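You operate a simulated robot arm through the tools that you are given. There is no shell and no other tool. Be economical: measure what you need, move in short steps, check, and stop when the job is done.

You run a simulated robot arm. Do the job below in one go: nothing can be reset, and whatever is moved stays where it is left.

JOB
Roll a 2 mm waist into the cylinder with the grey top and put it in the blue tray.
Fine: the roller lever ends at back; the other cylinder stays.

The check looks at the end state, three seconds after you hand in, the way a careful person would. Anything else that was tipped, shoved, dropped, spilled or broken makes it a failure.

ROBOT AND FRAMES
A 7-joint arm with a two-finger parallel gripper, fixed in place. Base frame: the origin is at the foot of the arm, x ahead of it, y to its left, z up; the work surface is at about z = 800. Readings come in mm, degrees, newtons and seconds.
With the tool pointing down near the work surface it reaches from about 240 to 680 mm from the base axis. Its first joint turns from -66.0 to 66.0 degrees. Payload 2.4 kg.
The tool frame sits at the grasp point between the pads (the TCP): z along the fingers, y along the line on which they close. The tips reach 30 mm beyond it. Largest opening 94 mm; finger width 28, thickness 10; the body of the gripper, 50 by 96 mm, starts 55 mm behind the TCP.
Orientation is that of the tool frame in the base frame, as a unit quaternion [x, y, z, w]. With the fingers straight down and closing along the base's y, the tool's x points along the base's -x, its y along +y and its z along -z.

CONTROLS
- The arm moves only by the tool drive_tool. Its argument "targets" is text: rows parted by semicolons, each of 7 numbers parted by spaces: the turn, a rotation vector about the base's x, y, z in degrees, then the shift along the base's x, y, z in m, then the finger opening in m, from 0 to 0.094. In form: rx ry rz x y z grip; .... A call has 1 to 8 rows; each row is the pose to reach, as a shift and turn from the pose commanded when the call began. Rows are played at 5 a second. More than 50 mm and 8.6 degrees between two rows, or a gripper value outside its range, and nothing of the call is played. Where a pose cannot be reached the arm comes as near as it can. A force on the tool above 40 N (or 10 N above the force at the start of the call, whichever is more), or a blocked arm, ends the call early, and 0.2 s more pass. The fingers move at their own pace (about 153 mm/s each) and stop on an object; they squeeze with about 40 N. The grip force told is the motor's: it shows also when the fingers shut on nothing. Time passes only in rows, and 0.2 s behind the last, so rows that repeat a pose let the fingers close. The reply holds the time, the measured pose of the TCP, the force on the tool along the base axes, the opening and the grip force, in the units named above and with some noise, with the torque about the TCP (base axes, N m) and any sound that the robot's microphone picked up.
- Cameras (640 x 400 px; columns grow to the right, rows downward): "scene" is fixed at [8.9, 470.7, 1435.7]; the picture's right is [-0.84, -0.55, 0.00], its down [-0.35, 0.53, -0.77] and it looks along [0.42, -0.65, -0.63] (base axes); focal length 343 px, centre (320, 200). "wrist" rides on the gripper at [76, 14, -102] in the tool frame; the picture's right is [-0.18, 0.98, 0.00], its down [-0.75, -0.14, -0.64] and it looks along [-0.63, -0.12, 0.77] (tool axes); focal length 243 px, centre (320, 200). There is no depth. A picture from a camera that has moved, and an enlarged one, comes with that camera's place and axes in the base frame and with its lens. The place of the scene camera against the robot may be out by one fixed shift of up to 18 mm in any direction.
- snapshot(camera): a new picture of that camera. It takes no simulated time.
- enlarge(camera, box): a new picture of the part [left, top, right, bottom] of that camera's present view, enlarged. It takes no simulated time.
- sign_off(): hands the job in; it is judged then, once.

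Work in short steps. Places have to be worked out from the pictures, the camera data and where the tool is seen: move nearer, look again, correct. Check each grasp and each placing, and mend what went wrong. You have 120 turns and 84 pictures in all, those below and enlarged ones among them. Open the gripper and draw the arm clear of the work before you hand the job in, unless the task says otherwise; then end with one line.

The tools are called after ">>>" by a JSON object that holds its "op" and its "data". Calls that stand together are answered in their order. drive_tool: Moves the arm, as the interface text tells. Its arguments: {"type":"object","properties":{"targets":{"type":"string"}},"required":["targets"]} The other tools are called the same way: snapshot (camera) takes a picture; enlarge (camera, box) takes an enlarged picture of a part of a camera's view; sign_off () hands the job in.

At the start:

```text
time_s: 0.0
eef_pos: [459.8, 39.2, 1076.7]
orientation: [0.0, 1.0, 0.0, 0.0]
force: [0.7, 0.2, -0.7]
torque: [0.01, -0.01, 0.01]
grip_width: 94.2
grasp_force: 0.0
```

scene: 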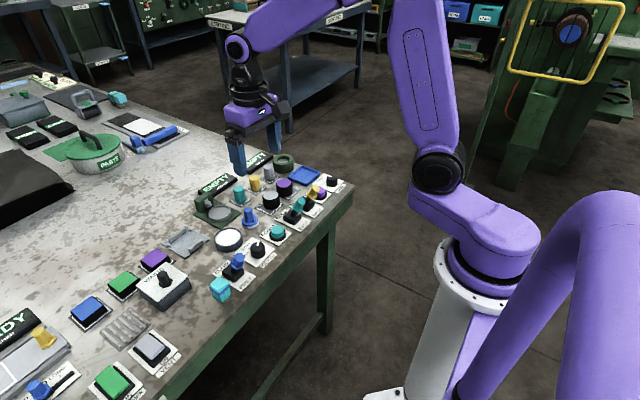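
wrist: 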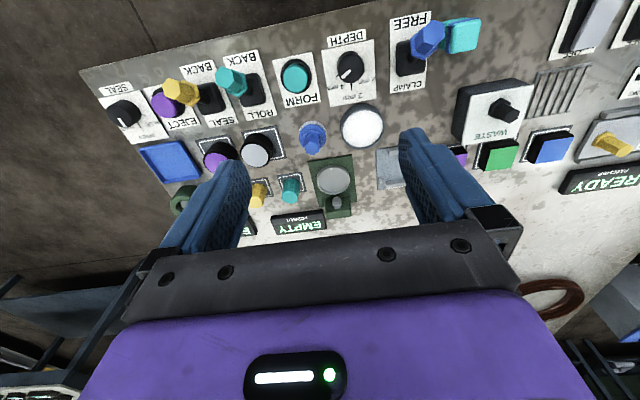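

I start by looking at the panel more closely.

>>> {"op": "enlarge", "data": {"camera": "wrist", "box": [80, 20, 360, 195]}}

>>> {"op": "enlarge", "data": {"camera": "wrist", "box": [300, 0, 640, 212]}}

>>> {"op": "enlarge", "data": {"camera": "scene", "box": [180, 140, 360, 252]}}

>>> {"op": "enlarge", "data": {"camera": "scene", "box": [80, 200, 300, 338]}}

```text
2.29 times, centred on (220, 108) of wrist
camera zoom: at [382.8, 53.3, 1178.5], right [0.18, 0.98, 0.0], down [0.75, -0.14, 0.64], along [0.63, -0.12, -0.77], focal length 555 px, centre (549, 411)
```

zoom: 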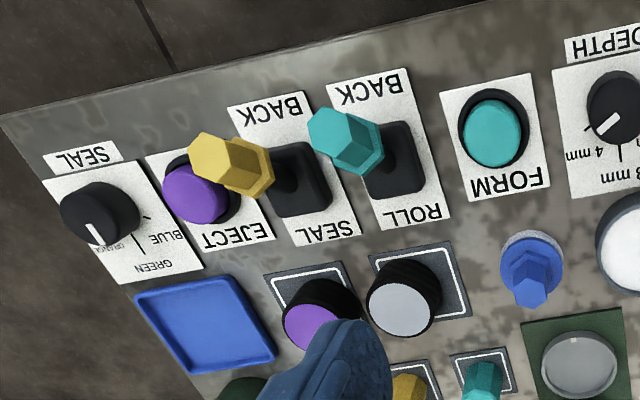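

```text
1.88 times, centred on (470, 106) of wrist
camera zoom: at [382.8, 53.3, 1178.5], right [0.18, 0.98, 0.0], down [0.75, -0.14, 0.64], along [0.63, -0.12, -0.77], focal length 457 px, centre (38, 377)
```

zoom: 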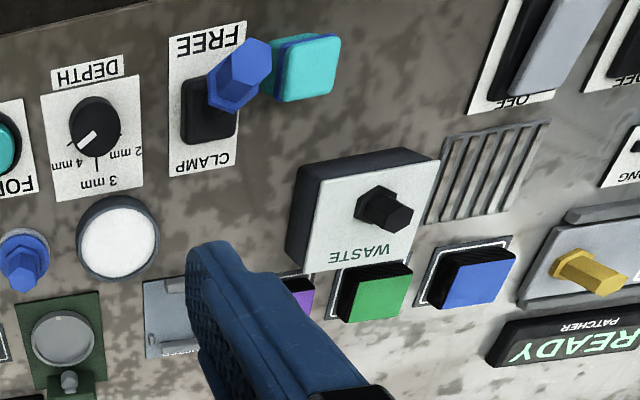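

```text
3.56 times, centred on (270, 196) of scene
camera zoom: at [8.9, 470.7, 1435.7], right [-0.84, -0.55, 0.0], down [-0.35, 0.53, -0.77], along [0.42, -0.65, -0.63], focal length 1220 px, centre (498, 214)
```

zoom: 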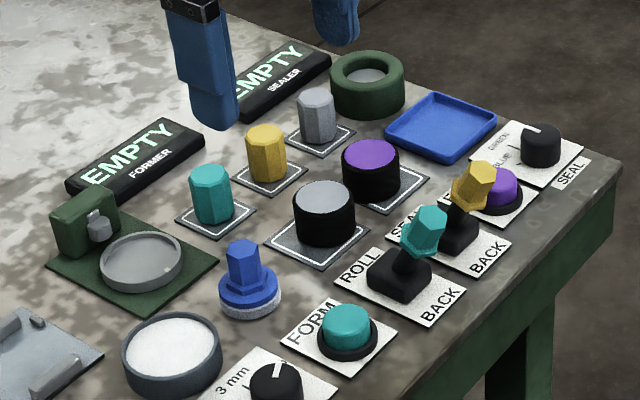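

```text
2.90 times, centred on (190, 269) of scene
camera zoom: at [8.9, 470.7, 1435.7], right [-0.84, -0.55, 0.0], down [-0.35, 0.53, -0.77], along [0.42, -0.65, -0.63], focal length 995 px, centre (697, 0)
```

zoom: 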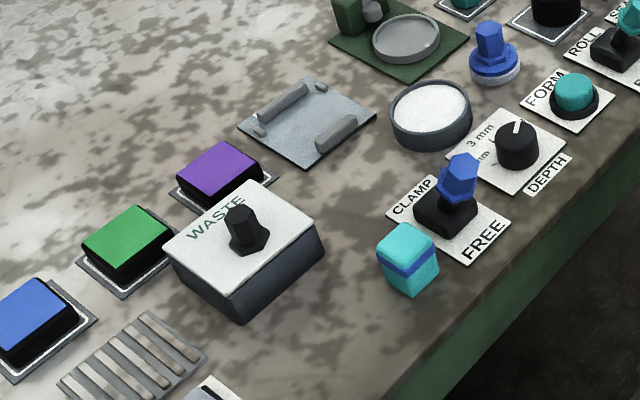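

The grey-top cylinder is near (548,-80), the former cup near (642,32) and the depth dial near y≈+50. I'll move lower and nearer for a better look.

>>> {"op": "drive_tool", "data": {"targets": "0 0 0 -0.02 -0.02 -0.03 0.094; 0 0 0 -0.03 -0.03 -0.07 0.094; 0 0 0 -0.03 -0.03 -0.11 0.094"}}

>>> {"op": "snapshot", "data": {"camera": "wrist"}}

>>> {"op": "enlarge", "data": {"camera": "wrist", "box": [100, 0, 400, 188]}}

>>> {"op": "enlarge", "data": {"camera": "wrist", "box": [330, 0, 490, 100]}}

```text
time_s: 0.8
eef_pos: [429.9, 11.7, 967.5]
orientation: [-0.002, 1.0, 0.001, -0.001]
force: [-0.1, -0.2, -0.6]
torque: [0.01, 0.0, 0.0]
grip_width: 94.0
grasp_force: 0.1
```

```text
77 pictures are left
camera wrist: at [352.7, 24.7, 1069.3], right [0.18, 0.98, 0.0], down [0.75, -0.14, 0.64], along [0.63, -0.12, -0.77], focal length 243 px, centre (320, 200)
```

wrist: 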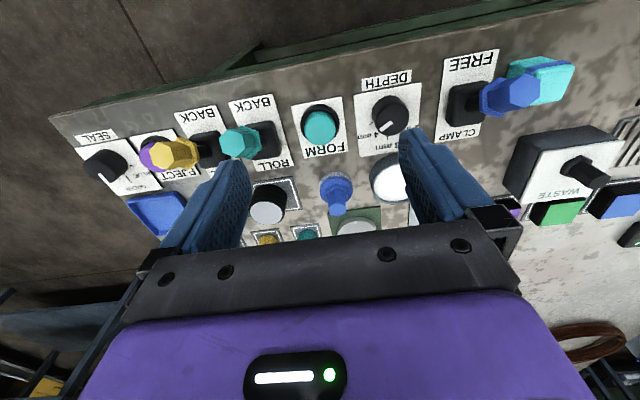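

```text
2.13 times, centred on (250, 94) of wrist
camera zoom: at [352.7, 24.7, 1069.3], right [0.18, 0.98, 0.0], down [0.75, -0.14, 0.64], along [0.63, -0.12, -0.77], focal length 516 px, centre (469, 426)
```

zoom: 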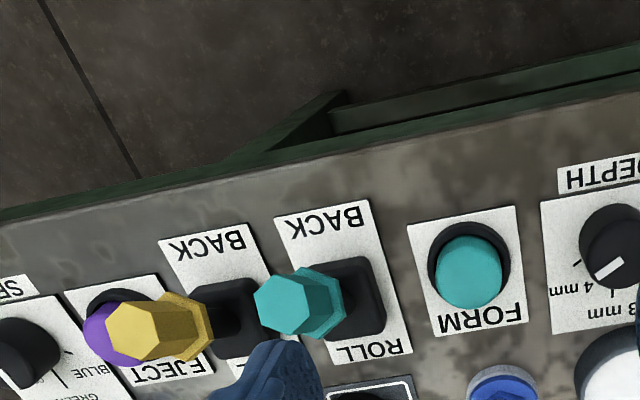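

```text
4.00 times, centred on (410, 50) of wrist
camera zoom: at [352.7, 24.7, 1069.3], right [0.18, 0.98, 0.0], down [0.75, -0.14, 0.64], along [0.63, -0.12, -0.77], focal length 970 px, centre (-40, 800)
```

zoom: 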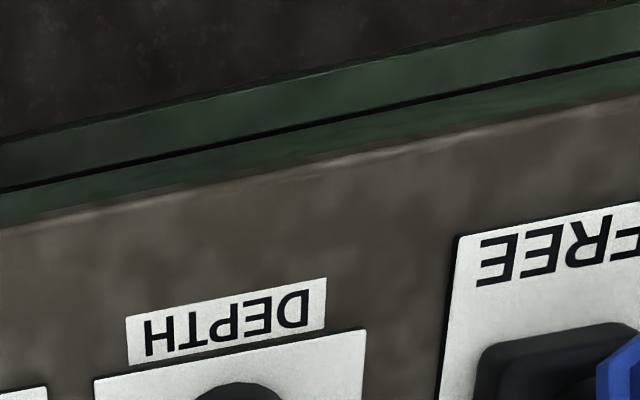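

>>> {"op": "enlarge", "data": {"camera": "wrist", "box": [345, 85, 425, 155]}}

>>> {"op": "enlarge", "data": {"camera": "scene", "box": [225, 220, 305, 270]}}

```text
5.71 times, centred on (385, 120) of wrist
camera zoom: at [352.7, 24.7, 1069.3], right [0.18, 0.98, 0.0], down [0.75, -0.14, 0.64], along [0.63, -0.12, -0.77], focal length 1386 px, centre (-51, 657)
```

zoom: 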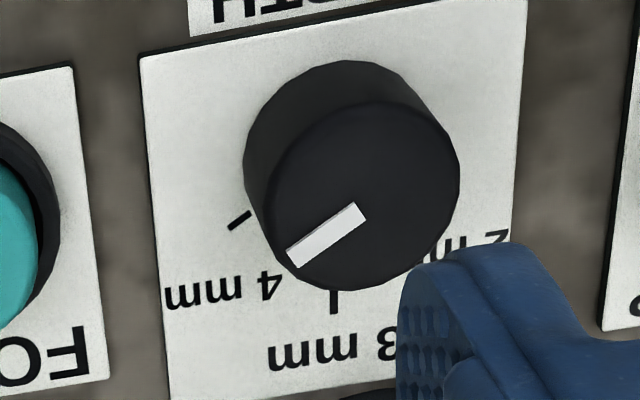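

```text
8.00 times, centred on (265, 245) of scene
camera zoom: at [8.9, 470.6, 1435.7], right [-0.84, -0.55, 0.0], down [-0.35, 0.53, -0.77], along [0.42, -0.65, -0.63], focal length 2746 px, centre (760, -160)
```

zoom: 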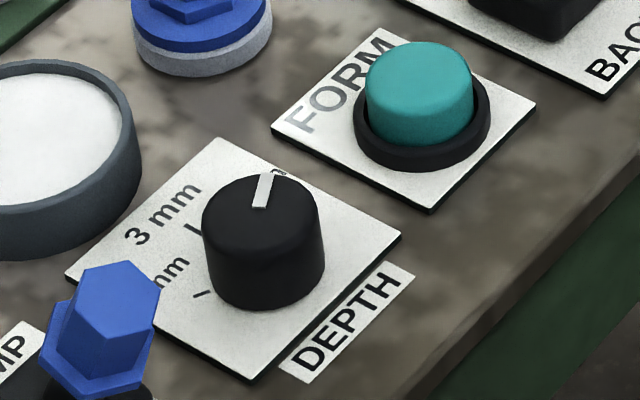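

The depth pointer sits at 4 mm (about -60° from +x) and 2 mm should be at about +60°, with the knob centre near (462,78). I move above it while turning the tool to -60° yaw, so that a +120° turn is centred.

>>> {"op": "drive_tool", "data": {"targets": "0 0 -7.5 0.01 0.02 -0.01 0.094; 0 0 -15 0.02 0.04 -0.02 0.094; 0 0 -22.5 0.032 0.069 -0.03 0.07; 0 0 -30 0.032 0.069 -0.047 0.064; 0 0 -37.5 0.032 0.069 -0.047 0.064; 0 0 -45 0.032 0.069 -0.047 0.064; 0 0 -52.5 0.032 0.069 -0.047 0.064; 0 0 -60 0.032 0.069 -0.047 0.064"}}

>>> {"op": "snapshot", "data": {"camera": "wrist"}}

>>> {"op": "snapshot", "data": {"camera": "scene"}}

```text
time_s: 2.6
eef_pos: [460.5, 79.2, 919.3]
orientation: [0.501, 0.866, 0.001, 0.0]
force: [0.4, -1.2, -0.3]
torque: [-0.02, -0.01, 0.0]
grip_width: 64.0
grasp_force: 0.0
```

```text
72 pictures are left
camera wrist: at [435.4, 151.3, 1021.7], right [0.94, 0.33, 0.0], down [0.25, -0.72, 0.64], along [0.21, -0.61, -0.77], focal length 243 px, centre (320, 200)
```

wrist: 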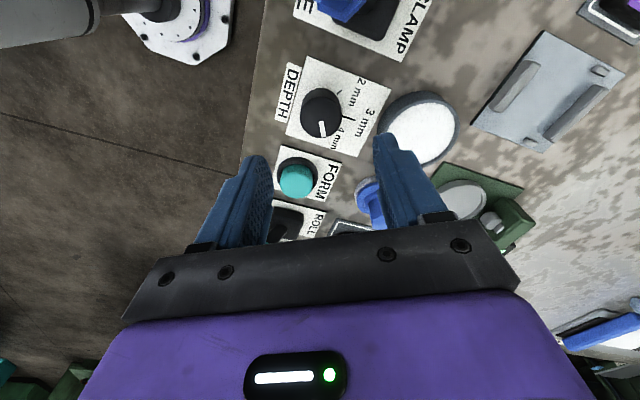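

```text
71 pictures are left
```

scene: 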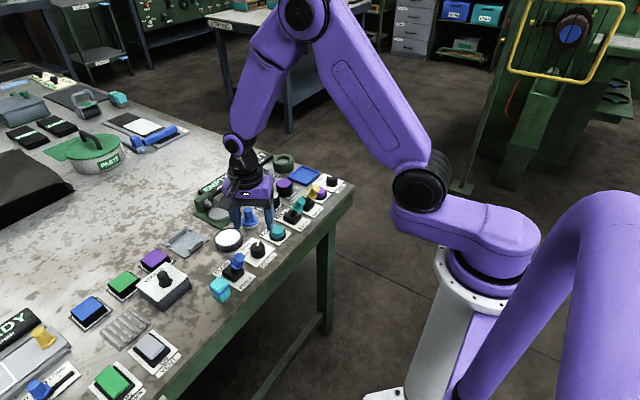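

Knob estimate is (460,81), close to the tool's axis. I check its size and the ticks up close.

>>> {"op": "enlarge", "data": {"camera": "wrist", "box": [270, 50, 400, 170]}}

```text
3.33 times, centred on (335, 110) of wrist
camera zoom: at [435.4, 151.3, 1021.7], right [0.94, 0.33, 0.0], down [0.25, -0.72, 0.64], along [0.21, -0.61, -0.77], focal length 809 px, centre (270, 500)
```

zoom: 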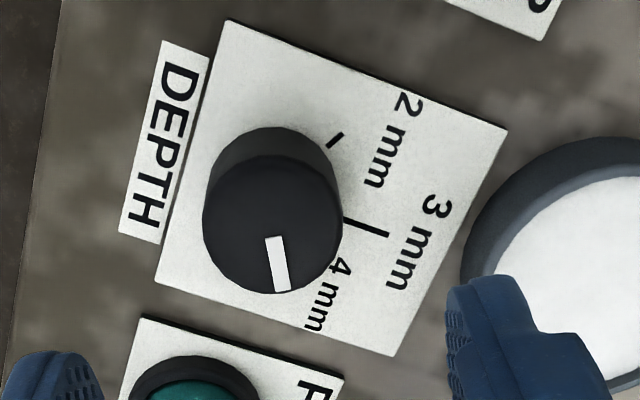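

Knob centre (461.4,78.5), diameter about 35, top at about z=824; the 2 mm tick is indeed at +60°. I descend with 52 mm opening, then close.

>>> {"op": "drive_tool", "data": {"targets": "0 0 0 0 0 -0.03 0.054; 0 0 0 0 0 -0.06 0.054; 0 0 0 0 0 -0.082 0.054; 0 0 0 0 0 -0.082 0.054; 0 0 0 0 0 -0.082 0.03; 0 0 0 0 0 -0.082 0.03; 0 0 0 0 0 -0.082 0.03"}}

>>> {"op": "snapshot", "data": {"camera": "wrist"}}

```text
time_s: 4.2
eef_pos: [462.8, 78.3, 838.3]
orientation: [0.5, 0.866, 0.0, 0.001]
force: [10.6, 5.3, -14.2]
torque: [-0.33, 0.06, 0.0]
grip_width: 34.8
grasp_force: 45.0
```

```text
69 pictures are left
camera wrist: at [435.7, 151.4, 940.6], right [0.94, 0.33, 0.0], down [0.25, -0.72, 0.64], along [0.22, -0.6, -0.77], focal length 243 px, centre (320, 200)
```

wrist: 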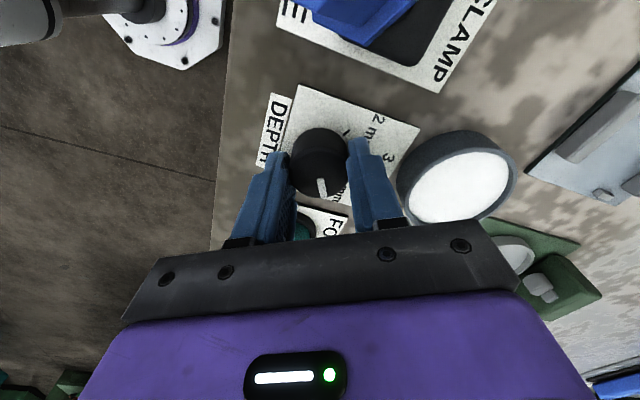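

Knob is gripped (34.8 mm). I turn +60° first, nudging 1 mm toward the side force.

>>> {"op": "drive_tool", "data": {"targets": "0 0 7.5 0.0007 0.0004 0 0.03; 0 0 15 0.0007 0.0004 0 0.03; 0 0 22.5 0.0007 0.0004 0 0.03; 0 0 30 0.0007 0.0004 0 0.03; 0 0 37.5 0.0007 0.0004 0 0.03; 0 0 45 0.0007 0.0004 0 0.03; 0 0 52.5 0.0007 0.0004 0 0.03; 0 0 60 0.0007 0.0004 0 0.03"}}

>>> {"op": "enlarge", "data": {"camera": "wrist", "box": [250, 80, 410, 200]}}

```text
time_s: 6.0
eef_pos: [463.0, 79.7, 840.0]
orientation: [-0.003, 1.0, 0.0, 0.002]
force: [5.2, 16.9, 32.1]
torque: [0.1, 0.31, -0.05]
grip_width: 34.7
grasp_force: 45.2
```

```text
3.33 times, centred on (330, 140) of wrist
camera zoom: at [385.8, 93.4, 940.3], right [0.18, 0.98, 0.0], down [0.75, -0.14, 0.65], along [0.63, -0.11, -0.76], focal length 809 px, centre (287, 400)
```

zoom: 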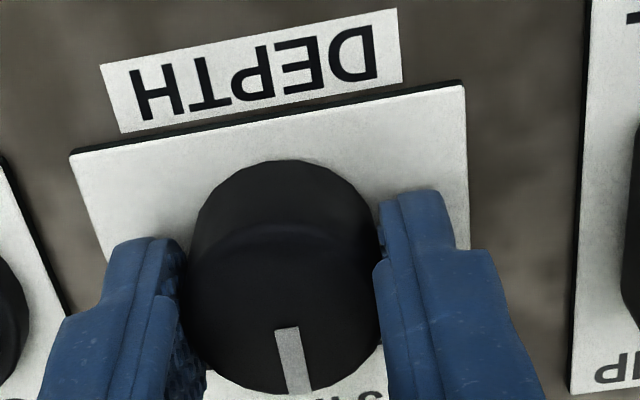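

Knob follows and now points at 3 mm. I ease the forces (up 1.5 mm, +y 1 mm) and continue +60°.

>>> {"op": "drive_tool", "data": {"targets": "0 0 0 0.0002 0.001 0.0015 0.03; 0 0 8.5 0.0002 0.001 0.0015 0.03; 0 0 17 0.0002 0.001 0.0015 0.03; 0 0 25.5 0.0002 0.001 0.0015 0.03; 0 0 34 0.0002 0.001 0.0015 0.03; 0 0 42.5 0.0002 0.001 0.0015 0.03; 0 0 51 0.0002 0.001 0.0015 0.03; 0 0 59 0.0002 0.001 0.0015 0.03"}}

>>> {"op": "enlarge", "data": {"camera": "wrist", "box": [250, 80, 410, 200]}}

```text
time_s: 7.8
eef_pos: [462.4, 80.8, 839.5]
orientation: [-0.494, 0.869, -0.001, -0.001]
force: [5.2, 23.9, -32.8]
torque: [0.73, -0.87, -0.01]
grip_width: 34.7
grasp_force: 45.0
```

```text
3.33 times, centred on (330, 140) of wrist
camera zoom: at [410.8, 22.5, 940.7], right [-0.75, 0.66, 0.0], down [0.51, 0.58, 0.64], along [0.42, 0.48, -0.77], focal length 809 px, centre (287, 400)
```

zoom: 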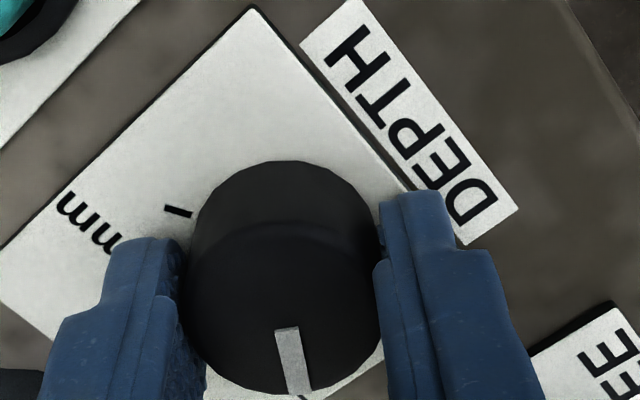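

Knob turned +119°. I open the fingers and rise to check the pointer.

>>> {"op": "drive_tool", "data": {"targets": "0 0 0 0 0 0 0.054; 0 0 0 0 0 0 0.054; 0 0 0 0 0 0.04 0.054; 0 0 0 0 0 0.08 0.07"}}

>>> {"op": "enlarge", "data": {"camera": "wrist", "box": [240, 40, 400, 160]}}

```text
time_s: 8.8
eef_pos: [462.2, 80.9, 920.1]
orientation: [-0.492, 0.87, 0.0, -0.001]
force: [0.4, -0.2, -0.2]
torque: [0.0, 0.0, 0.0]
grip_width: 70.2
grasp_force: 0.1
```

```text
3.33 times, centred on (320, 100) of wrist
camera zoom: at [410.4, 20.9, 1021.5], right [-0.75, 0.66, 0.0], down [0.51, 0.57, 0.64], along [0.43, 0.48, -0.77], focal length 809 px, centre (320, 533)
```

zoom: 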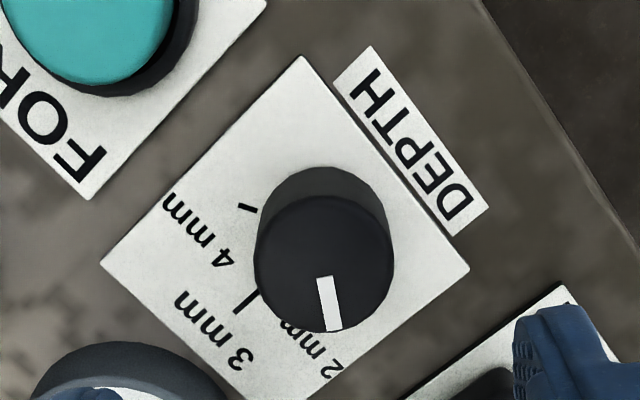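

Pointer is at 2 mm. Now I turn back to zero yaw and move to above the cylinders for a look.

>>> {"op": "drive_tool", "data": {"targets": "0 0 -8 0.01 -0.03 0.02 0.094; 0 0 -16 0.02 -0.06 0.04 0.094; 0 0 -24 0.03 -0.09 0.06 0.094; 0 0 -32 0.04 -0.12 0.07 0.094; 0 0 -40 0.05 -0.15 0.07 0.094; 0 0 -48 0.05 -0.16 0.07 0.094; 0 0 -55 0.05 -0.16 0.07 0.094; 0 0 -59 0.05 -0.16 0.07 0.094"}}

>>> {"op": "snapshot", "data": {"camera": "wrist"}}

>>> {"op": "enlarge", "data": {"camera": "wrist", "box": [190, 60, 420, 220]}}

>>> {"op": "enlarge", "data": {"camera": "scene", "box": [190, 145, 330, 245]}}

```text
time_s: 10.6
eef_pos: [512.9, -79.9, 988.0]
orientation: [0.001, 1.0, 0.0, 0.0]
force: [-0.4, -0.4, -0.2]
torque: [0.02, 0.02, 0.0]
grip_width: 93.9
grasp_force: 0.0
```

```text
65 pictures are left
camera wrist: at [435.8, -66.7, 1090.3], right [0.19, 0.98, 0.0], down [0.75, -0.14, 0.64], along [0.63, -0.12, -0.77], focal length 243 px, centre (320, 200)
```

wrist: 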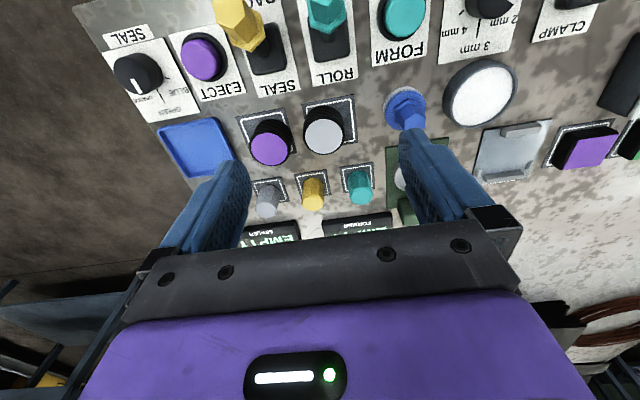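

```text
2.50 times, centred on (305, 140) of wrist
camera zoom: at [435.8, -66.7, 1090.3], right [0.19, 0.98, 0.0], down [0.75, -0.14, 0.64], along [0.63, -0.12, -0.77], focal length 606 px, centre (358, 350)
```

zoom: 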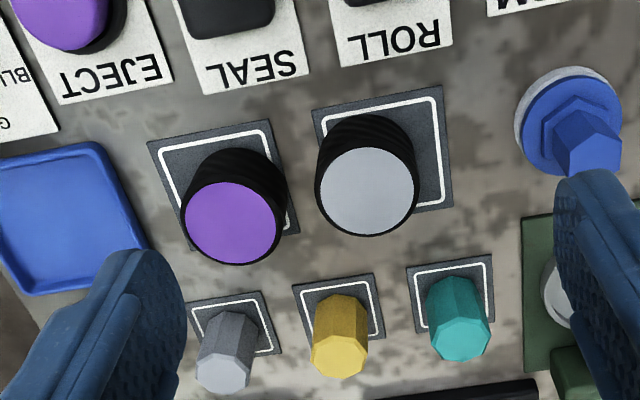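

```text
4.00 times, centred on (260, 195) of scene
camera zoom: at [9.0, 470.6, 1435.7], right [-0.84, -0.55, 0.0], down [-0.35, 0.53, -0.77], along [0.42, -0.65, -0.63], focal length 1373 px, centre (560, 220)
```

zoom: 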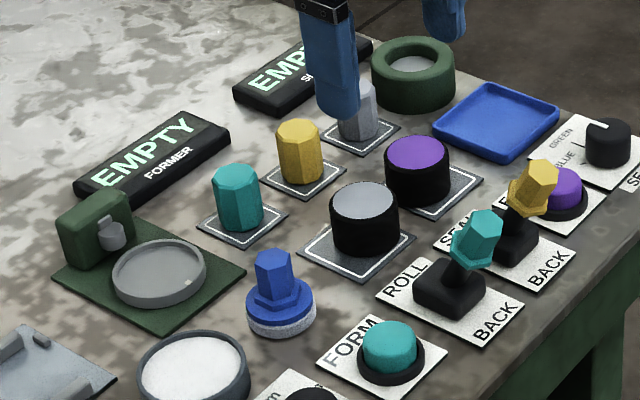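

Grey-top cylinder is at about (553,-84.5), 44 mm across and 39 tall; purple's edge is only 18 mm away in y, so I'll close along x. I turn -90° and descend partway.

>>> {"op": "drive_tool", "data": {"targets": "0 0 -8 0.01 -0.001 0 0.094; 0 0 -16 0.02 -0.002 -0.01 0.08; 0 0 -24 0.03 -0.003 -0.02 0.07; 0 0 -32 0.04 -0.004 -0.03 0.066; 0 0 -40 0.0403 -0.004 -0.04 0.066; 0 0 -48 0.0403 -0.004 -0.05 0.066; 0 0 -56 0.0403 -0.004 -0.05 0.066; 0 0 -64 0.0403 -0.004 -0.05 0.066"}}

>>> {"op": "drive_tool", "data": {"targets": "0 0 -8 0 0 0 0.066; 0 0 -16 0 0 0 0.066; 0 0 -24 0 0 0 0.066; 0 0 -26 0 0 -0.02 0.066; 0 0 -26 0 0 -0.03 0.066"}}

>>> {"op": "snapshot", "data": {"camera": "wrist"}}

```text
time_s: 12.4
eef_pos: [553.4, -83.6, 939.3]
orientation: [0.531, 0.848, 0.0, 0.0]
force: [-0.1, -0.8, 0.2]
torque: [0.03, 0.01, 0.01]
grip_width: 66.2
grasp_force: 0.1
```

```text
time_s: 13.6
eef_pos: [554.4, -84.0, 909.6]
orientation: [0.707, 0.707, 0.0, 0.0]
force: [-0.7, 0.1, 0.5]
torque: [0.0, 0.02, -0.01]
grip_width: 66.0
grasp_force: 0.1
```

```text
62 pictures are left
camera wrist: at [567.2, -8.1, 1011.2], right [0.98, -0.18, 0.0], down [-0.14, -0.75, 0.64], along [-0.12, -0.63, -0.77], focal length 243 px, centre (320, 200)
```

wrist: 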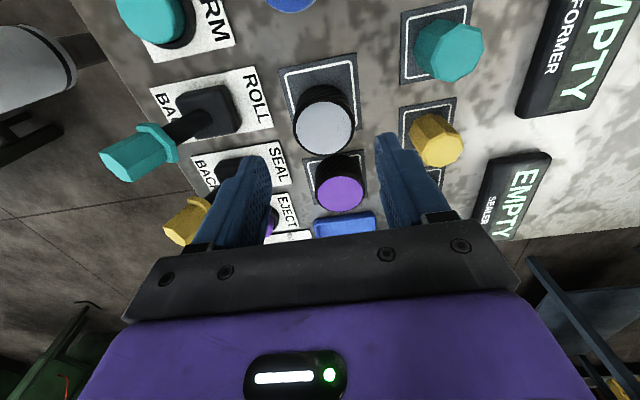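

Cylinder estimate averages (555,-82.5). I descend to grip its upper half and then look before closing.

>>> {"op": "drive_tool", "data": {"targets": "0 0 0 0.001 0.001 -0.03 0.066; 0 0 0 0.001 0.002 -0.057 0.066; 0 0 0 0.001 0.002 -0.057 0.066"}}

>>> {"op": "enlarge", "data": {"camera": "wrist", "box": [200, 60, 440, 220]}}

>>> {"op": "enlarge", "data": {"camera": "scene", "box": [200, 140, 340, 240]}}

```text
time_s: 14.4
eef_pos: [556.1, -83.6, 853.4]
orientation: [0.707, 0.707, 0.0, 0.0]
force: [0.9, -0.1, -0.7]
torque: [-0.02, -0.03, -0.01]
grip_width: 66.0
grasp_force: 0.0
```

```text
2.50 times, centred on (320, 140) of wrist
camera zoom: at [568.0, -7.7, 955.0], right [0.98, -0.18, 0.0], down [-0.14, -0.75, 0.64], along [-0.12, -0.63, -0.77], focal length 606 px, centre (320, 350)
```

zoom: 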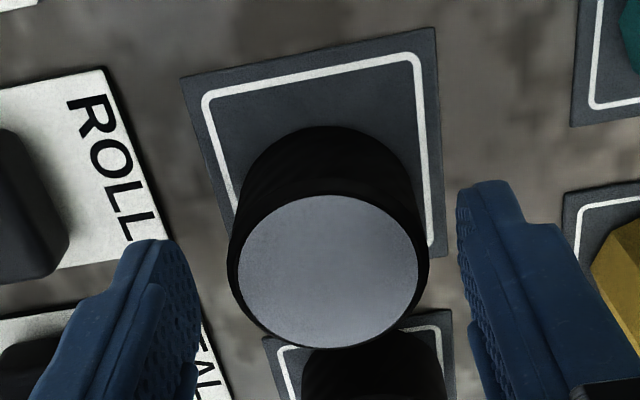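

```text
4.00 times, centred on (270, 190) of scene
camera zoom: at [8.9, 470.7, 1435.7], right [-0.84, -0.55, 0.0], down [-0.35, 0.53, -0.77], along [0.42, -0.65, -0.63], focal length 1373 px, centre (520, 240)
```

zoom: 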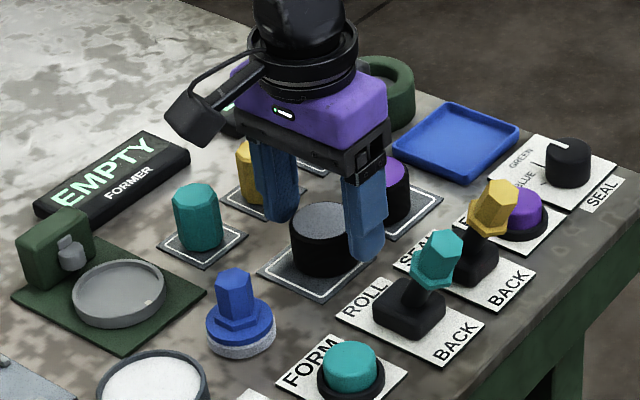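

Cylinder is well centred between the fingers (axis within ~2 mm). Close the grip.

>>> {"op": "drive_tool", "data": {"targets": "0 0 0 0 0 0 0.036; 0 0 0 0 0 0 0.036; 0 0 0 0 0 0 0.036"}}

>>> {"op": "drive_tool", "data": {"targets": "0 0 0 0 0 0.03 0.036; 0 0 0 0 0 0.07 0.036; 0 0 0 0 0 0.1 0.036"}}

>>> {"op": "snapshot", "data": {"camera": "wrist"}}

```text
time_s: 15.2
eef_pos: [554.8, -84.2, 854.0]
orientation: [0.707, 0.707, 0.0, 0.0]
force: [-0.4, 0.6, -0.2]
torque: [-0.01, -0.02, 0.05]
grip_width: 47.0
grasp_force: 39.8
```

```text
time_s: 16.0
eef_pos: [554.1, -80.1, 951.8]
orientation: [0.707, 0.707, 0.001, -0.001]
force: [-0.3, 0.3, -0.4]
torque: [0.01, -0.03, 0.02]
grip_width: 46.7
grasp_force: 40.2
```

```text
59 pictures are left
camera wrist: at [567.9, -5.3, 1053.6], right [0.98, -0.18, 0.0], down [-0.14, -0.75, 0.64], along [-0.12, -0.63, -0.77], focal length 243 px, centre (320, 200)
```

wrist: 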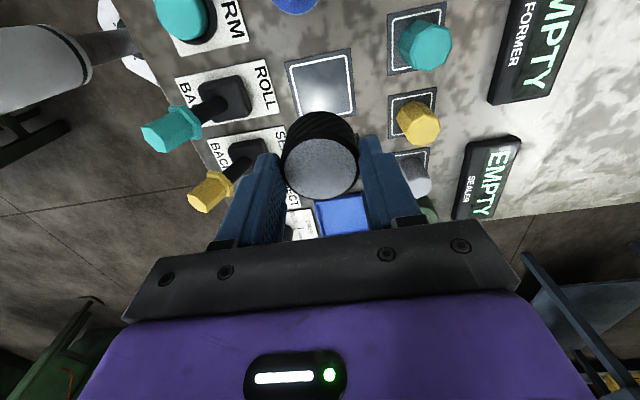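

Cylinder is held (47 mm diameter). Now I swing toward the former, turning back to zero yaw.

>>> {"op": "drive_tool", "data": {"targets": "0 0 8 0.01 0.015 0.01 0.036; 0 0 16 0.02 0.03 0.01 0.036; 0 0 24 0.03 0.045 0.01 0.036; 0 0 32 0.04 0.06 0.01 0.036; 0 0 40 0.05 0.075 0.01 0.036; 0 0 48 0.06 0.09 0.01 0.036; 0 0 56 0.07 0.105 0.01 0.036; 0 0 64 0.08 0.113 0.01 0.036"}}

>>> {"op": "drive_tool", "data": {"targets": "0 0 8 0.002 0 0 0.036; 0 0 16 0.004 0 0 0.036; 0 0 24 0.006 0 0 0.036; 0 0 26 0.006 0 0 0.036"}}

>>> {"op": "snapshot", "data": {"camera": "wrist"}}

>>> {"op": "snapshot", "data": {"camera": "scene"}}

```text
time_s: 17.8
eef_pos: [633.4, 31.2, 963.4]
orientation: [0.223, 0.975, 0.001, 0.0]
force: [-0.3, 0.9, -1.1]
torque: [0.03, 0.0, 0.02]
grip_width: 46.7
grasp_force: 39.8
```

```text
time_s: 18.8
eef_pos: [640.6, 31.9, 961.5]
orientation: [-0.002, 1.0, 0.001, 0.001]
force: [0.2, -0.1, -1.0]
torque: [-0.01, 0.03, 0.01]
grip_width: 46.7
grasp_force: 40.3
```

```text
58 pictures are left
camera wrist: at [563.1, 44.8, 1063.4], right [0.18, 0.98, 0.0], down [0.75, -0.14, 0.64], along [0.63, -0.12, -0.77], focal length 243 px, centre (320, 200)
```

wrist: 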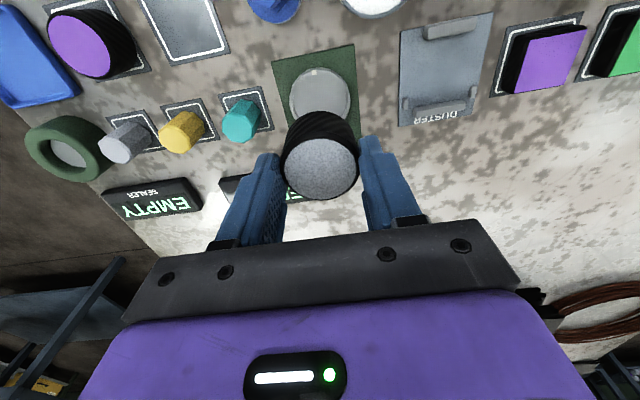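

```text
57 pictures are left
```

scene: 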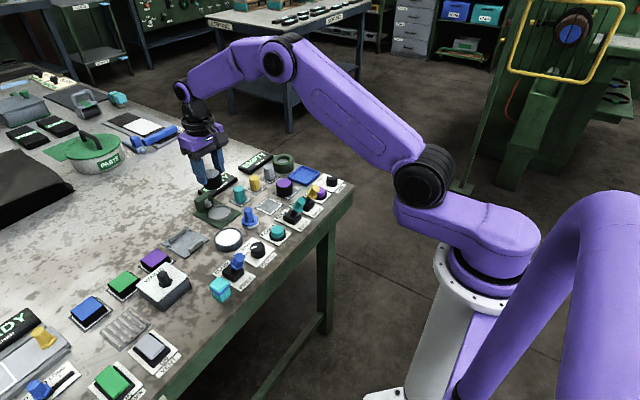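

>>> {"op": "enlarge", "data": {"camera": "wrist", "box": [230, 30, 410, 150]}}

>>> {"op": "enlarge", "data": {"camera": "scene", "box": [160, 120, 280, 240]}}

```text
3.33 times, centred on (320, 90) of wrist
camera zoom: at [563.1, 44.8, 1063.4], right [0.18, 0.98, 0.0], down [0.75, -0.14, 0.64], along [0.63, -0.12, -0.77], focal length 809 px, centre (320, 567)
```

zoom: 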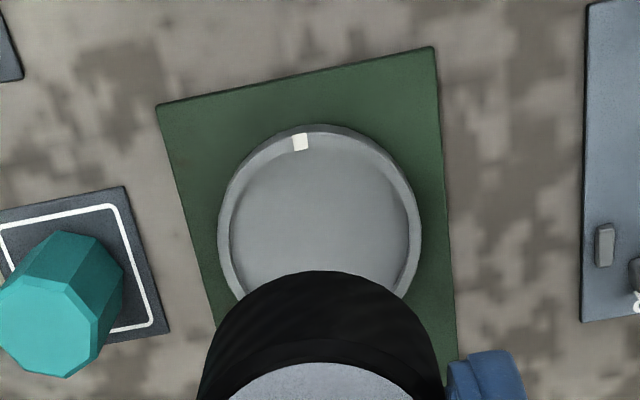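

```text
3.33 times, centred on (220, 180) of scene
camera zoom: at [9.0, 470.7, 1435.7], right [-0.84, -0.55, 0.0], down [-0.35, 0.53, -0.77], along [0.42, -0.65, -0.63], focal length 1144 px, centre (653, 267)
```

zoom: 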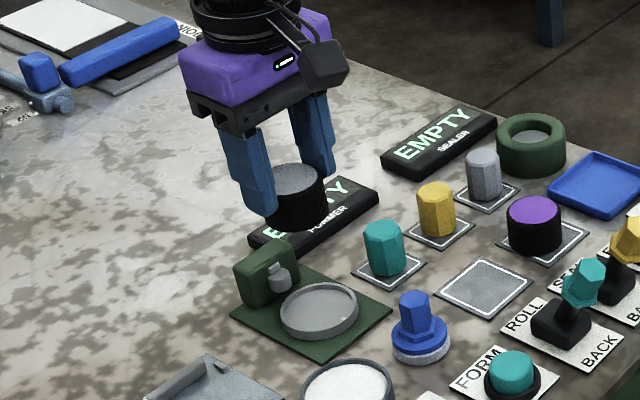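

Cup is partly hidden by the held cylinder. I shift 60 mm in -y to see it whole.

>>> {"op": "drive_tool", "data": {"targets": "0 0 0 0 -0.03 0 0.036; 0 0 0 0 -0.06 0 0.036; 0 0 0 0 -0.06 0 0.036"}}

>>> {"op": "enlarge", "data": {"camera": "wrist", "box": [310, 30, 490, 150]}}

```text
time_s: 19.6
eef_pos: [641.2, -27.7, 961.0]
orientation: [-0.001, 1.0, 0.001, 0.0]
force: [0.0, -0.1, -0.9]
torque: [-0.01, -0.01, 0.0]
grip_width: 46.9
grasp_force: 39.6
```

```text
3.33 times, centred on (400, 90) of wrist
camera zoom: at [563.9, -13.7, 1063.1], right [0.18, 0.98, 0.0], down [0.75, -0.14, 0.64], along [0.63, -0.12, -0.77], focal length 809 px, centre (53, 567)
```

zoom: 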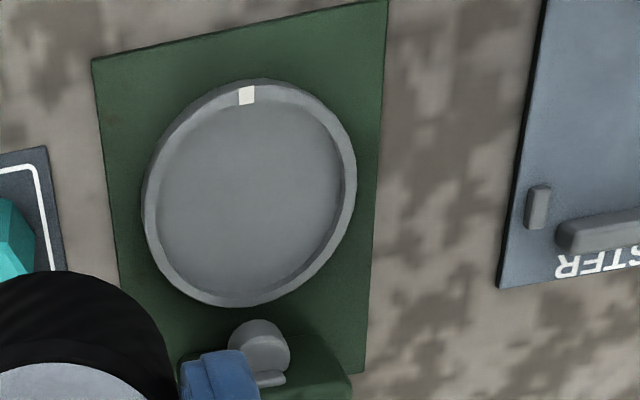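

Cup centre about (641,30), inner diameter ~54. The cylinder sits ~3 mm off the TCP toward -x, so I aim at TCP (644,30) and descend to just above the rim.

>>> {"op": "drive_tool", "data": {"targets": "0 0 0 0.002 0.03 0 0.036; 0 0 0 0.004 0.0594 0 0.036; 0 0 0 0.004 0.0594 -0.04 0.036; 0 0 0 0.004 0.0594 -0.075 0.036; 0 0 0 0.004 0.0594 -0.085 0.036"}}

>>> {"op": "enlarge", "data": {"camera": "wrist", "box": [220, 60, 420, 220]}}

>>> {"op": "enlarge", "data": {"camera": "scene", "box": [180, 160, 280, 240]}}

```text
time_s: 20.8
eef_pos: [643.9, 32.3, 878.1]
orientation: [-0.001, 1.0, 0.001, 0.0]
force: [0.1, 0.2, -0.8]
torque: [-0.01, 0.02, 0.01]
grip_width: 46.8
grasp_force: 40.6
```

```text
2.50 times, centred on (320, 140) of wrist
camera zoom: at [567.8, 45.4, 979.5], right [0.18, 0.98, 0.0], down [0.75, -0.14, 0.64], along [0.63, -0.12, -0.77], focal length 606 px, centre (320, 350)
```

zoom: 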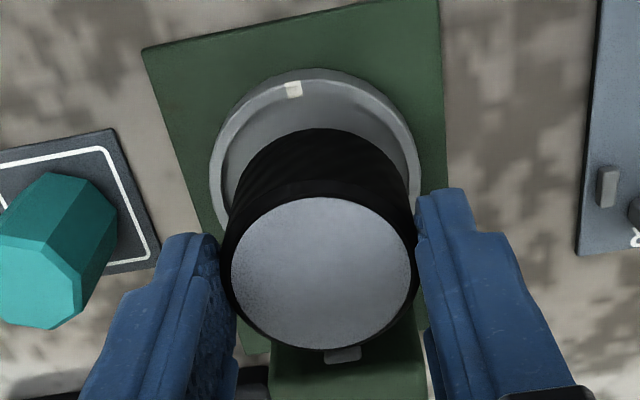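

```text
5.00 times, centred on (230, 200) of scene
camera zoom: at [9.0, 470.7, 1435.7], right [-0.84, -0.55, 0.0], down [-0.35, 0.53, -0.77], along [0.42, -0.65, -0.63], focal length 1716 px, centre (770, 200)
```

zoom: 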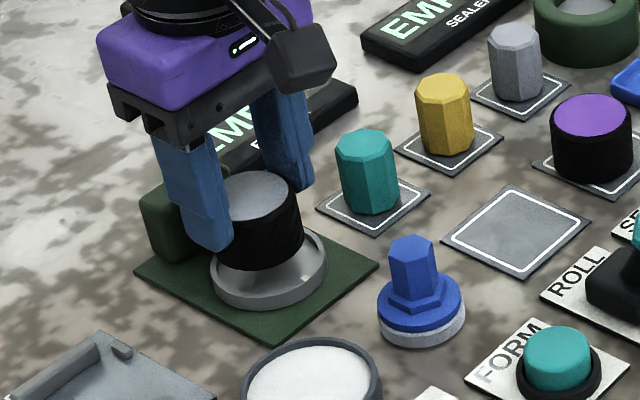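

Cylinder and cup are aligned within ~2 mm; I correct -1.5 mm in x and lower slowly into the cup.

>>> {"op": "drive_tool", "data": {"targets": "0 0 0 -0.0015 0 -0.008 0.036; 0 0 0 -0.0015 0 -0.014 0.036; 0 0 0 -0.0015 0 -0.018 0.036; 0 0 0 -0.0015 0 -0.02 0.036"}}

>>> {"op": "enlarge", "data": {"camera": "wrist", "box": [220, 60, 420, 220]}}

>>> {"op": "enlarge", "data": {"camera": "scene", "box": [180, 160, 280, 240]}}

```text
time_s: 21.8
eef_pos: [643.6, 31.0, 861.6]
orientation: [-0.002, 1.0, 0.001, 0.0]
force: [-7.0, 0.2, 9.7]
torque: [-0.01, 0.18, -0.02]
grip_width: 47.1
grasp_force: 40.4
stopped in row 4: the force on the tool passed its limit at 45 N (the readings are from after the stop); the commanded pose is now the measured one
```

```text
2.50 times, centred on (320, 140) of wrist
camera zoom: at [566.0, 44.0, 963.7], right [0.18, 0.98, 0.0], down [0.75, -0.14, 0.64], along [0.63, -0.12, -0.77], focal length 606 px, centre (320, 350)
```

zoom: 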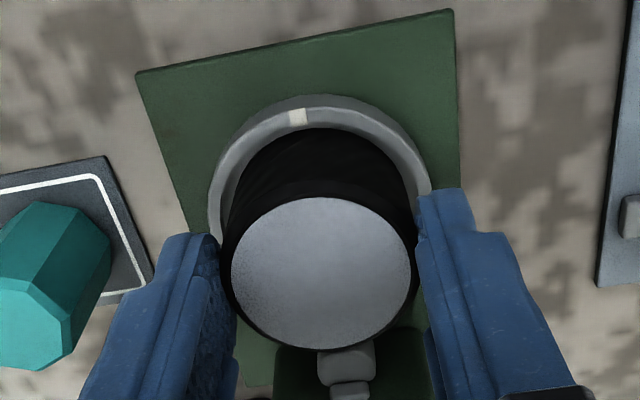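

```text
5.00 times, centred on (230, 200) of scene
camera zoom: at [8.6, 470.6, 1435.7], right [-0.84, -0.55, 0.0], down [-0.35, 0.53, -0.77], along [0.42, -0.65, -0.63], focal length 1716 px, centre (770, 200)
```

zoom: 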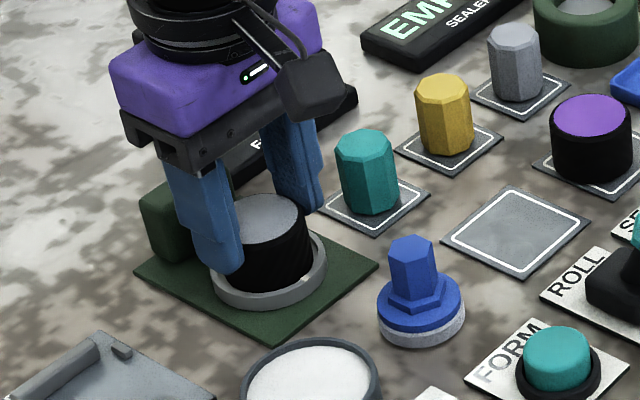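

Contact came at TCP z≈861.6; unclear whether it's floor or rim. I back up slightly, shift -1.5 mm in x and probe down gently to compare.

>>> {"op": "drive_tool", "data": {"targets": "0 0 0 -0.001 0 0.002 0.036; 0 0 0 -0.002 0 0.001 0.036; 0 0 0 -0.002 0 -0.001 0.036; 0 0 0 -0.002 0 -0.002 0.036; 0 0 0 -0.002 0 -0.003 0.036"}}

>>> {"op": "enlarge", "data": {"camera": "wrist", "box": [260, 80, 400, 160]}}

```text
time_s: 23.0
eef_pos: [642.0, 30.4, 862.1]
orientation: [-0.001, 1.0, 0.0, -0.001]
force: [-7.9, -0.1, 9.5]
torque: [-0.06, 0.26, -0.02]
grip_width: 46.9
grasp_force: 40.0
stopped in row 5: the force on the tool passed its limit at 43 N (the readings are from after the stop); the commanded pose is now the measured one
```

```text
4.57 times, centred on (330, 120) of wrist
camera zoom: at [564.5, 44.1, 963.4], right [0.18, 0.98, 0.0], down [0.75, -0.14, 0.64], along [0.63, -0.12, -0.77], focal length 1109 px, centre (274, 566)
```

zoom: 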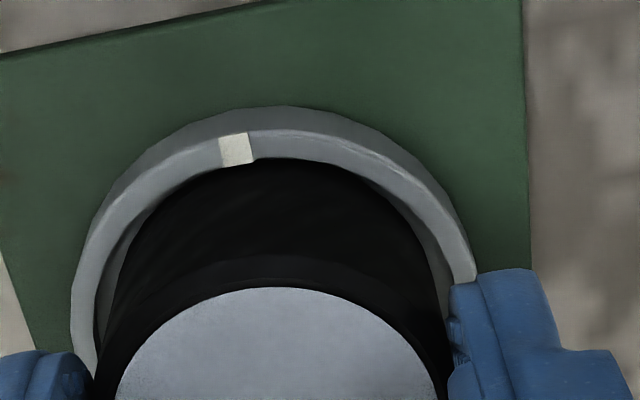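

Contact occurs at the same height in both spots, and the rim occludes the bottom edge, so the cylinder appears seated on the cup floor. I re-centre in x and lower lightly, then look before releasing.

>>> {"op": "drive_tool", "data": {"targets": "0 0 0 0 0 0.001 0.036; 0 0 0 0.002 0 0.001 0.036; 0 0 0 0.002 0 -0.0005 0.036; 0 0 0 0.002 0 -0.001 0.036"}}

>>> {"op": "enlarge", "data": {"camera": "wrist", "box": [250, 80, 390, 160]}}

>>> {"op": "enlarge", "data": {"camera": "scene", "box": [205, 185, 265, 225]}}

```text
time_s: 24.0
eef_pos: [644.6, 31.2, 862.1]
orientation: [-0.001, 1.0, 0.0, 0.002]
force: [-7.8, -0.2, 16.4]
torque: [-0.03, 0.32, -0.02]
grip_width: 46.9
grasp_force: 40.0
```

```text
4.57 times, centred on (320, 120) of wrist
camera zoom: at [566.9, 44.2, 963.2], right [0.18, 0.98, 0.0], down [0.75, -0.14, 0.64], along [0.63, -0.12, -0.76], focal length 1109 px, centre (320, 566)
```

zoom: 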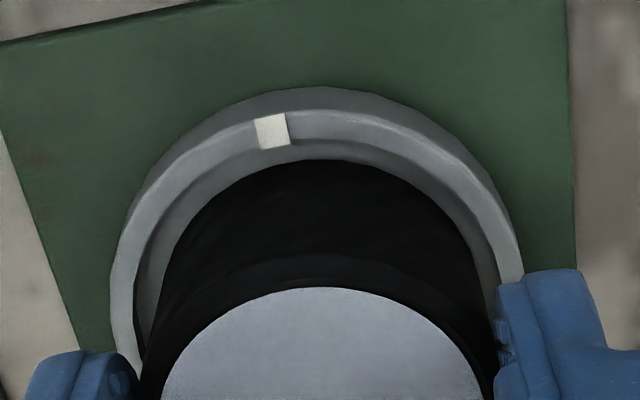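

```text
10.00 times, centred on (235, 205) of scene
camera zoom: at [8.4, 470.6, 1435.7], right [-0.84, -0.55, 0.0], down [-0.35, 0.53, -0.77], along [0.42, -0.65, -0.63], focal length 3432 px, centre (1170, 150)
```

zoom: 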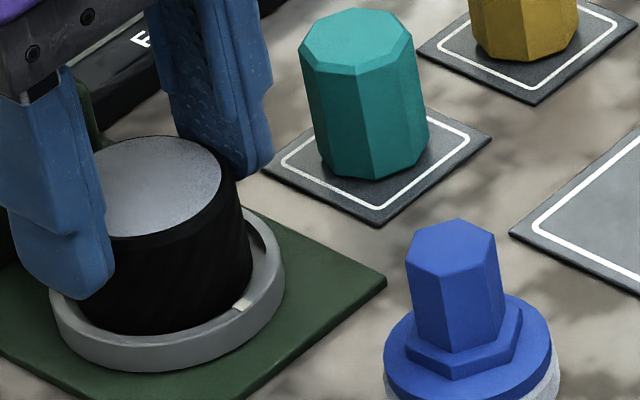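

The cylinder sits inside the cup on its floor. I release and rise straight up.

>>> {"op": "drive_tool", "data": {"targets": "0 0 0 0 0 0.0005 0.062; 0 0 0 0 0 0.0005 0.066; 0 0 0 0 0 0.0005 0.066; 0 0 0 0 0 0.04 0.066; 0 0 0 0 0 0.08 0.066; 0 0 0 0 0 0.11 0.08"}}

>>> {"op": "snapshot", "data": {"camera": "wrist"}}

>>> {"op": "enlarge", "data": {"camera": "scene", "box": [180, 140, 300, 240]}}

```text
time_s: 25.4
eef_pos: [644.8, 28.6, 971.2]
orientation: [-0.001, 1.0, 0.0, 0.0]
force: [0.4, -0.3, -0.3]
torque: [0.02, -0.01, 0.0]
grip_width: 79.8
grasp_force: 0.0
```

```text
46 pictures are left
camera wrist: at [567.8, 42.3, 1072.2], right [0.18, 0.98, 0.0], down [0.75, -0.14, 0.64], along [0.63, -0.12, -0.77], focal length 243 px, centre (320, 200)
```

wrist: 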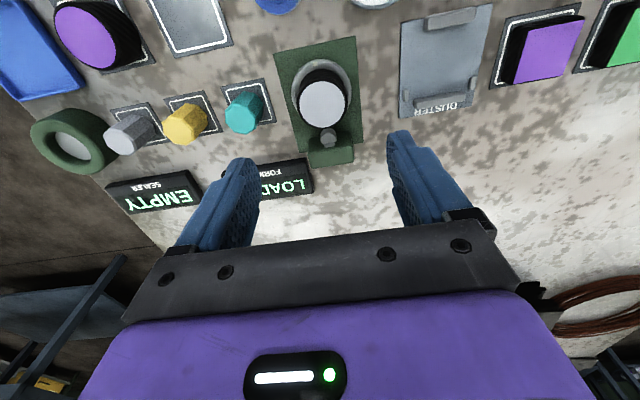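

```text
4.00 times, centred on (240, 190) of scene
camera zoom: at [8.9, 470.6, 1435.7], right [-0.84, -0.55, 0.0], down [-0.35, 0.53, -0.77], along [0.42, -0.65, -0.63], focal length 1373 px, centre (640, 240)
```

zoom: 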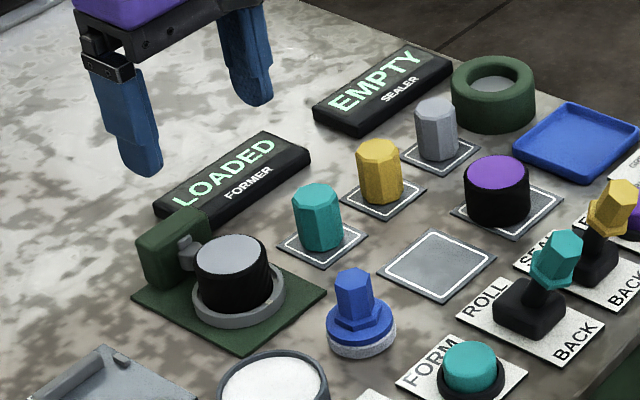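

Display says LOADED. Next the roller lever: I move back over the lever area to measure its knob.

>>> {"op": "drive_tool", "data": {"targets": "0 0 0 -0.035 -0.015 0.01 0.06; 0 0 0 -0.075 -0.03 0.02 0.03; 0 0 0 -0.115 -0.045 0.02 0; 0 0 0 -0.155 -0.06 0.02 0; 0 0 0 -0.195 -0.075 0.02 0; 0 0 0 -0.225 -0.092 0.02 0; 0 0 0 -0.225 -0.092 0.02 0"}}

>>> {"op": "snapshot", "data": {"camera": "wrist"}}

>>> {"op": "enlarge", "data": {"camera": "scene", "box": [230, 140, 350, 240]}}

```text
time_s: 27.0
eef_pos: [419.2, -63.2, 989.3]
orientation: [-0.001, 1.0, 0.0, 0.001]
force: [-0.2, 0.1, 0.1]
torque: [-0.01, 0.04, 0.02]
grip_width: 0.1
grasp_force: 33.3
```

```text
44 pictures are left
camera wrist: at [342.1, -50.1, 1091.6], right [0.18, 0.98, 0.0], down [0.75, -0.14, 0.64], along [0.63, -0.12, -0.77], focal length 243 px, centre (320, 200)
```

wrist: 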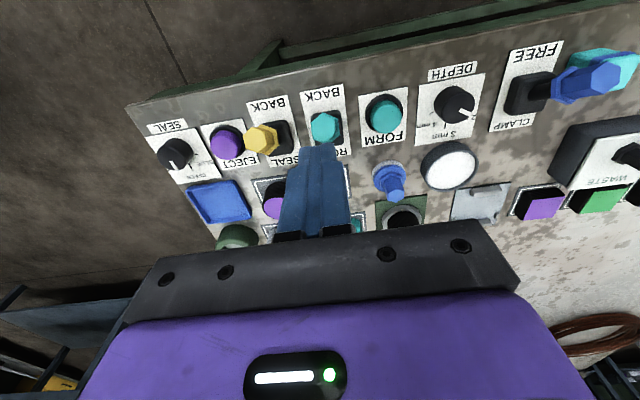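

```text
4.00 times, centred on (290, 190) of scene
camera zoom: at [8.9, 470.6, 1435.7], right [-0.84, -0.55, 0.0], down [-0.35, 0.53, -0.77], along [0.42, -0.65, -0.63], focal length 1373 px, centre (440, 240)
```

zoom: 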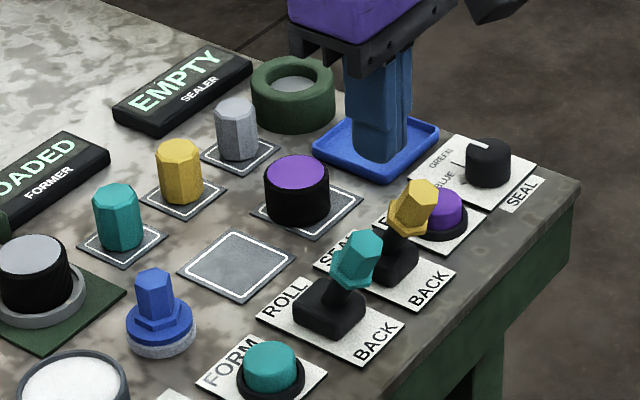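

Knob is at about (434,-63,875), its rear edge near x=418. I go behind it at x≈391 and descend with closed fingers.

>>> {"op": "drive_tool", "data": {"targets": "0 0 0 -0.028 0 -0.02 0; 0 0 0 -0.028 0 -0.06 0; 0 0 0 -0.028 0 -0.1 0; 0 0 0 -0.028 0 -0.1 0"}}

>>> {"op": "enlarge", "data": {"camera": "scene", "box": [230, 140, 370, 240]}}

>>> {"op": "snapshot", "data": {"camera": "wrist"}}

```text
time_s: 28.0
eef_pos: [391.4, -60.6, 890.3]
orientation: [-0.001, 1.0, 0.0, 0.001]
force: [0.3, 0.4, -0.4]
torque: [-0.01, -0.03, -0.01]
grip_width: 0.0
grasp_force: 32.6
```

```text
4.00 times, centred on (300, 190) of scene
camera zoom: at [8.9, 470.6, 1435.7], right [-0.84, -0.55, 0.0], down [-0.35, 0.53, -0.77], along [0.42, -0.65, -0.63], focal length 1373 px, centre (400, 240)
```

zoom: 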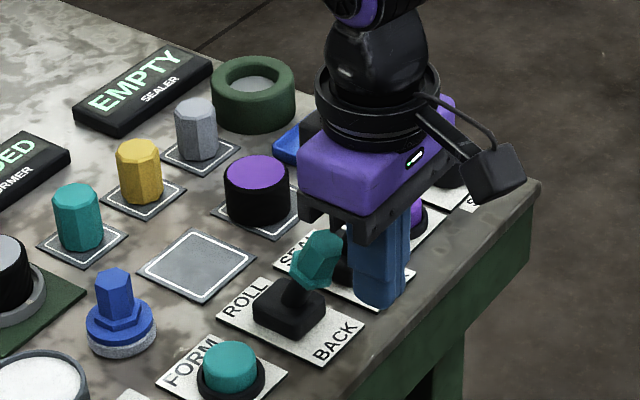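

```text
41 pictures are left
camera wrist: at [314.1, -48.1, 992.1], right [0.18, 0.98, 0.0], down [0.75, -0.14, 0.64], along [0.63, -0.12, -0.77], focal length 243 px, centre (320, 200)
```

wrist: 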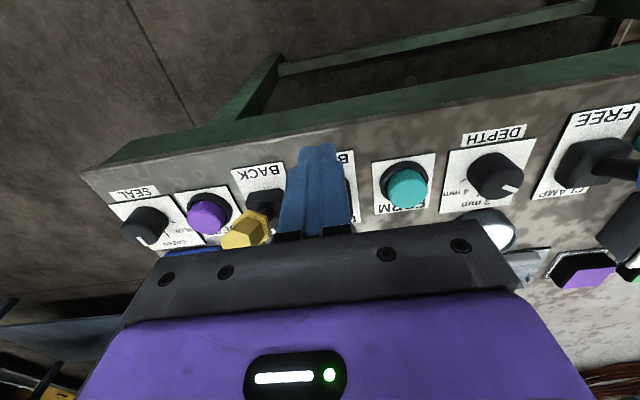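

The finger is behind the knob and aligned. Push forward in x.

>>> {"op": "drive_tool", "data": {"targets": "0 0 0 0.01 -0.001 0 0; 0 0 0 0.02 -0.001 0 0; 0 0 0 0.032 -0.001 0 0; 0 0 0 0.044 -0.001 0 0; 0 0 0 0.056 -0.001 0 0; 0 0 0 0.068 -0.001 0 0; 0 0 0 0.074 -0.001 0 0"}}

>>> {"op": "enlarge", "data": {"camera": "scene", "box": [190, 140, 330, 240]}}

```text
time_s: 29.6
eef_pos: [461.4, -62.6, 889.6]
orientation: [-0.001, 1.0, 0.001, -0.003]
force: [-12.1, -0.3, 4.9]
torque: [-0.03, 0.22, 0.01]
grip_width: 0.0
grasp_force: 33.2
```

```text
4.00 times, centred on (260, 190) of scene
camera zoom: at [8.6, 470.7, 1435.7], right [-0.84, -0.55, 0.0], down [-0.35, 0.53, -0.77], along [0.42, -0.65, -0.63], focal length 1373 px, centre (560, 240)
```

zoom: 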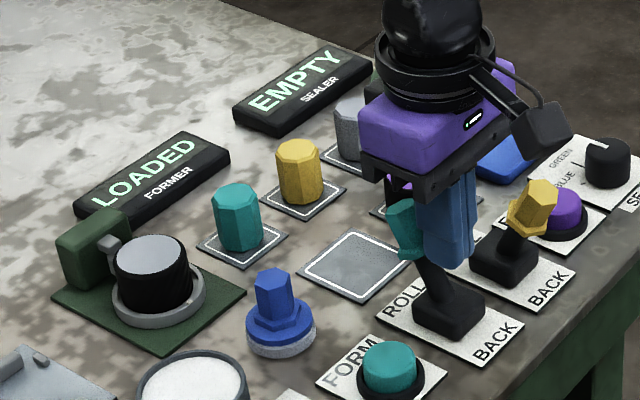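

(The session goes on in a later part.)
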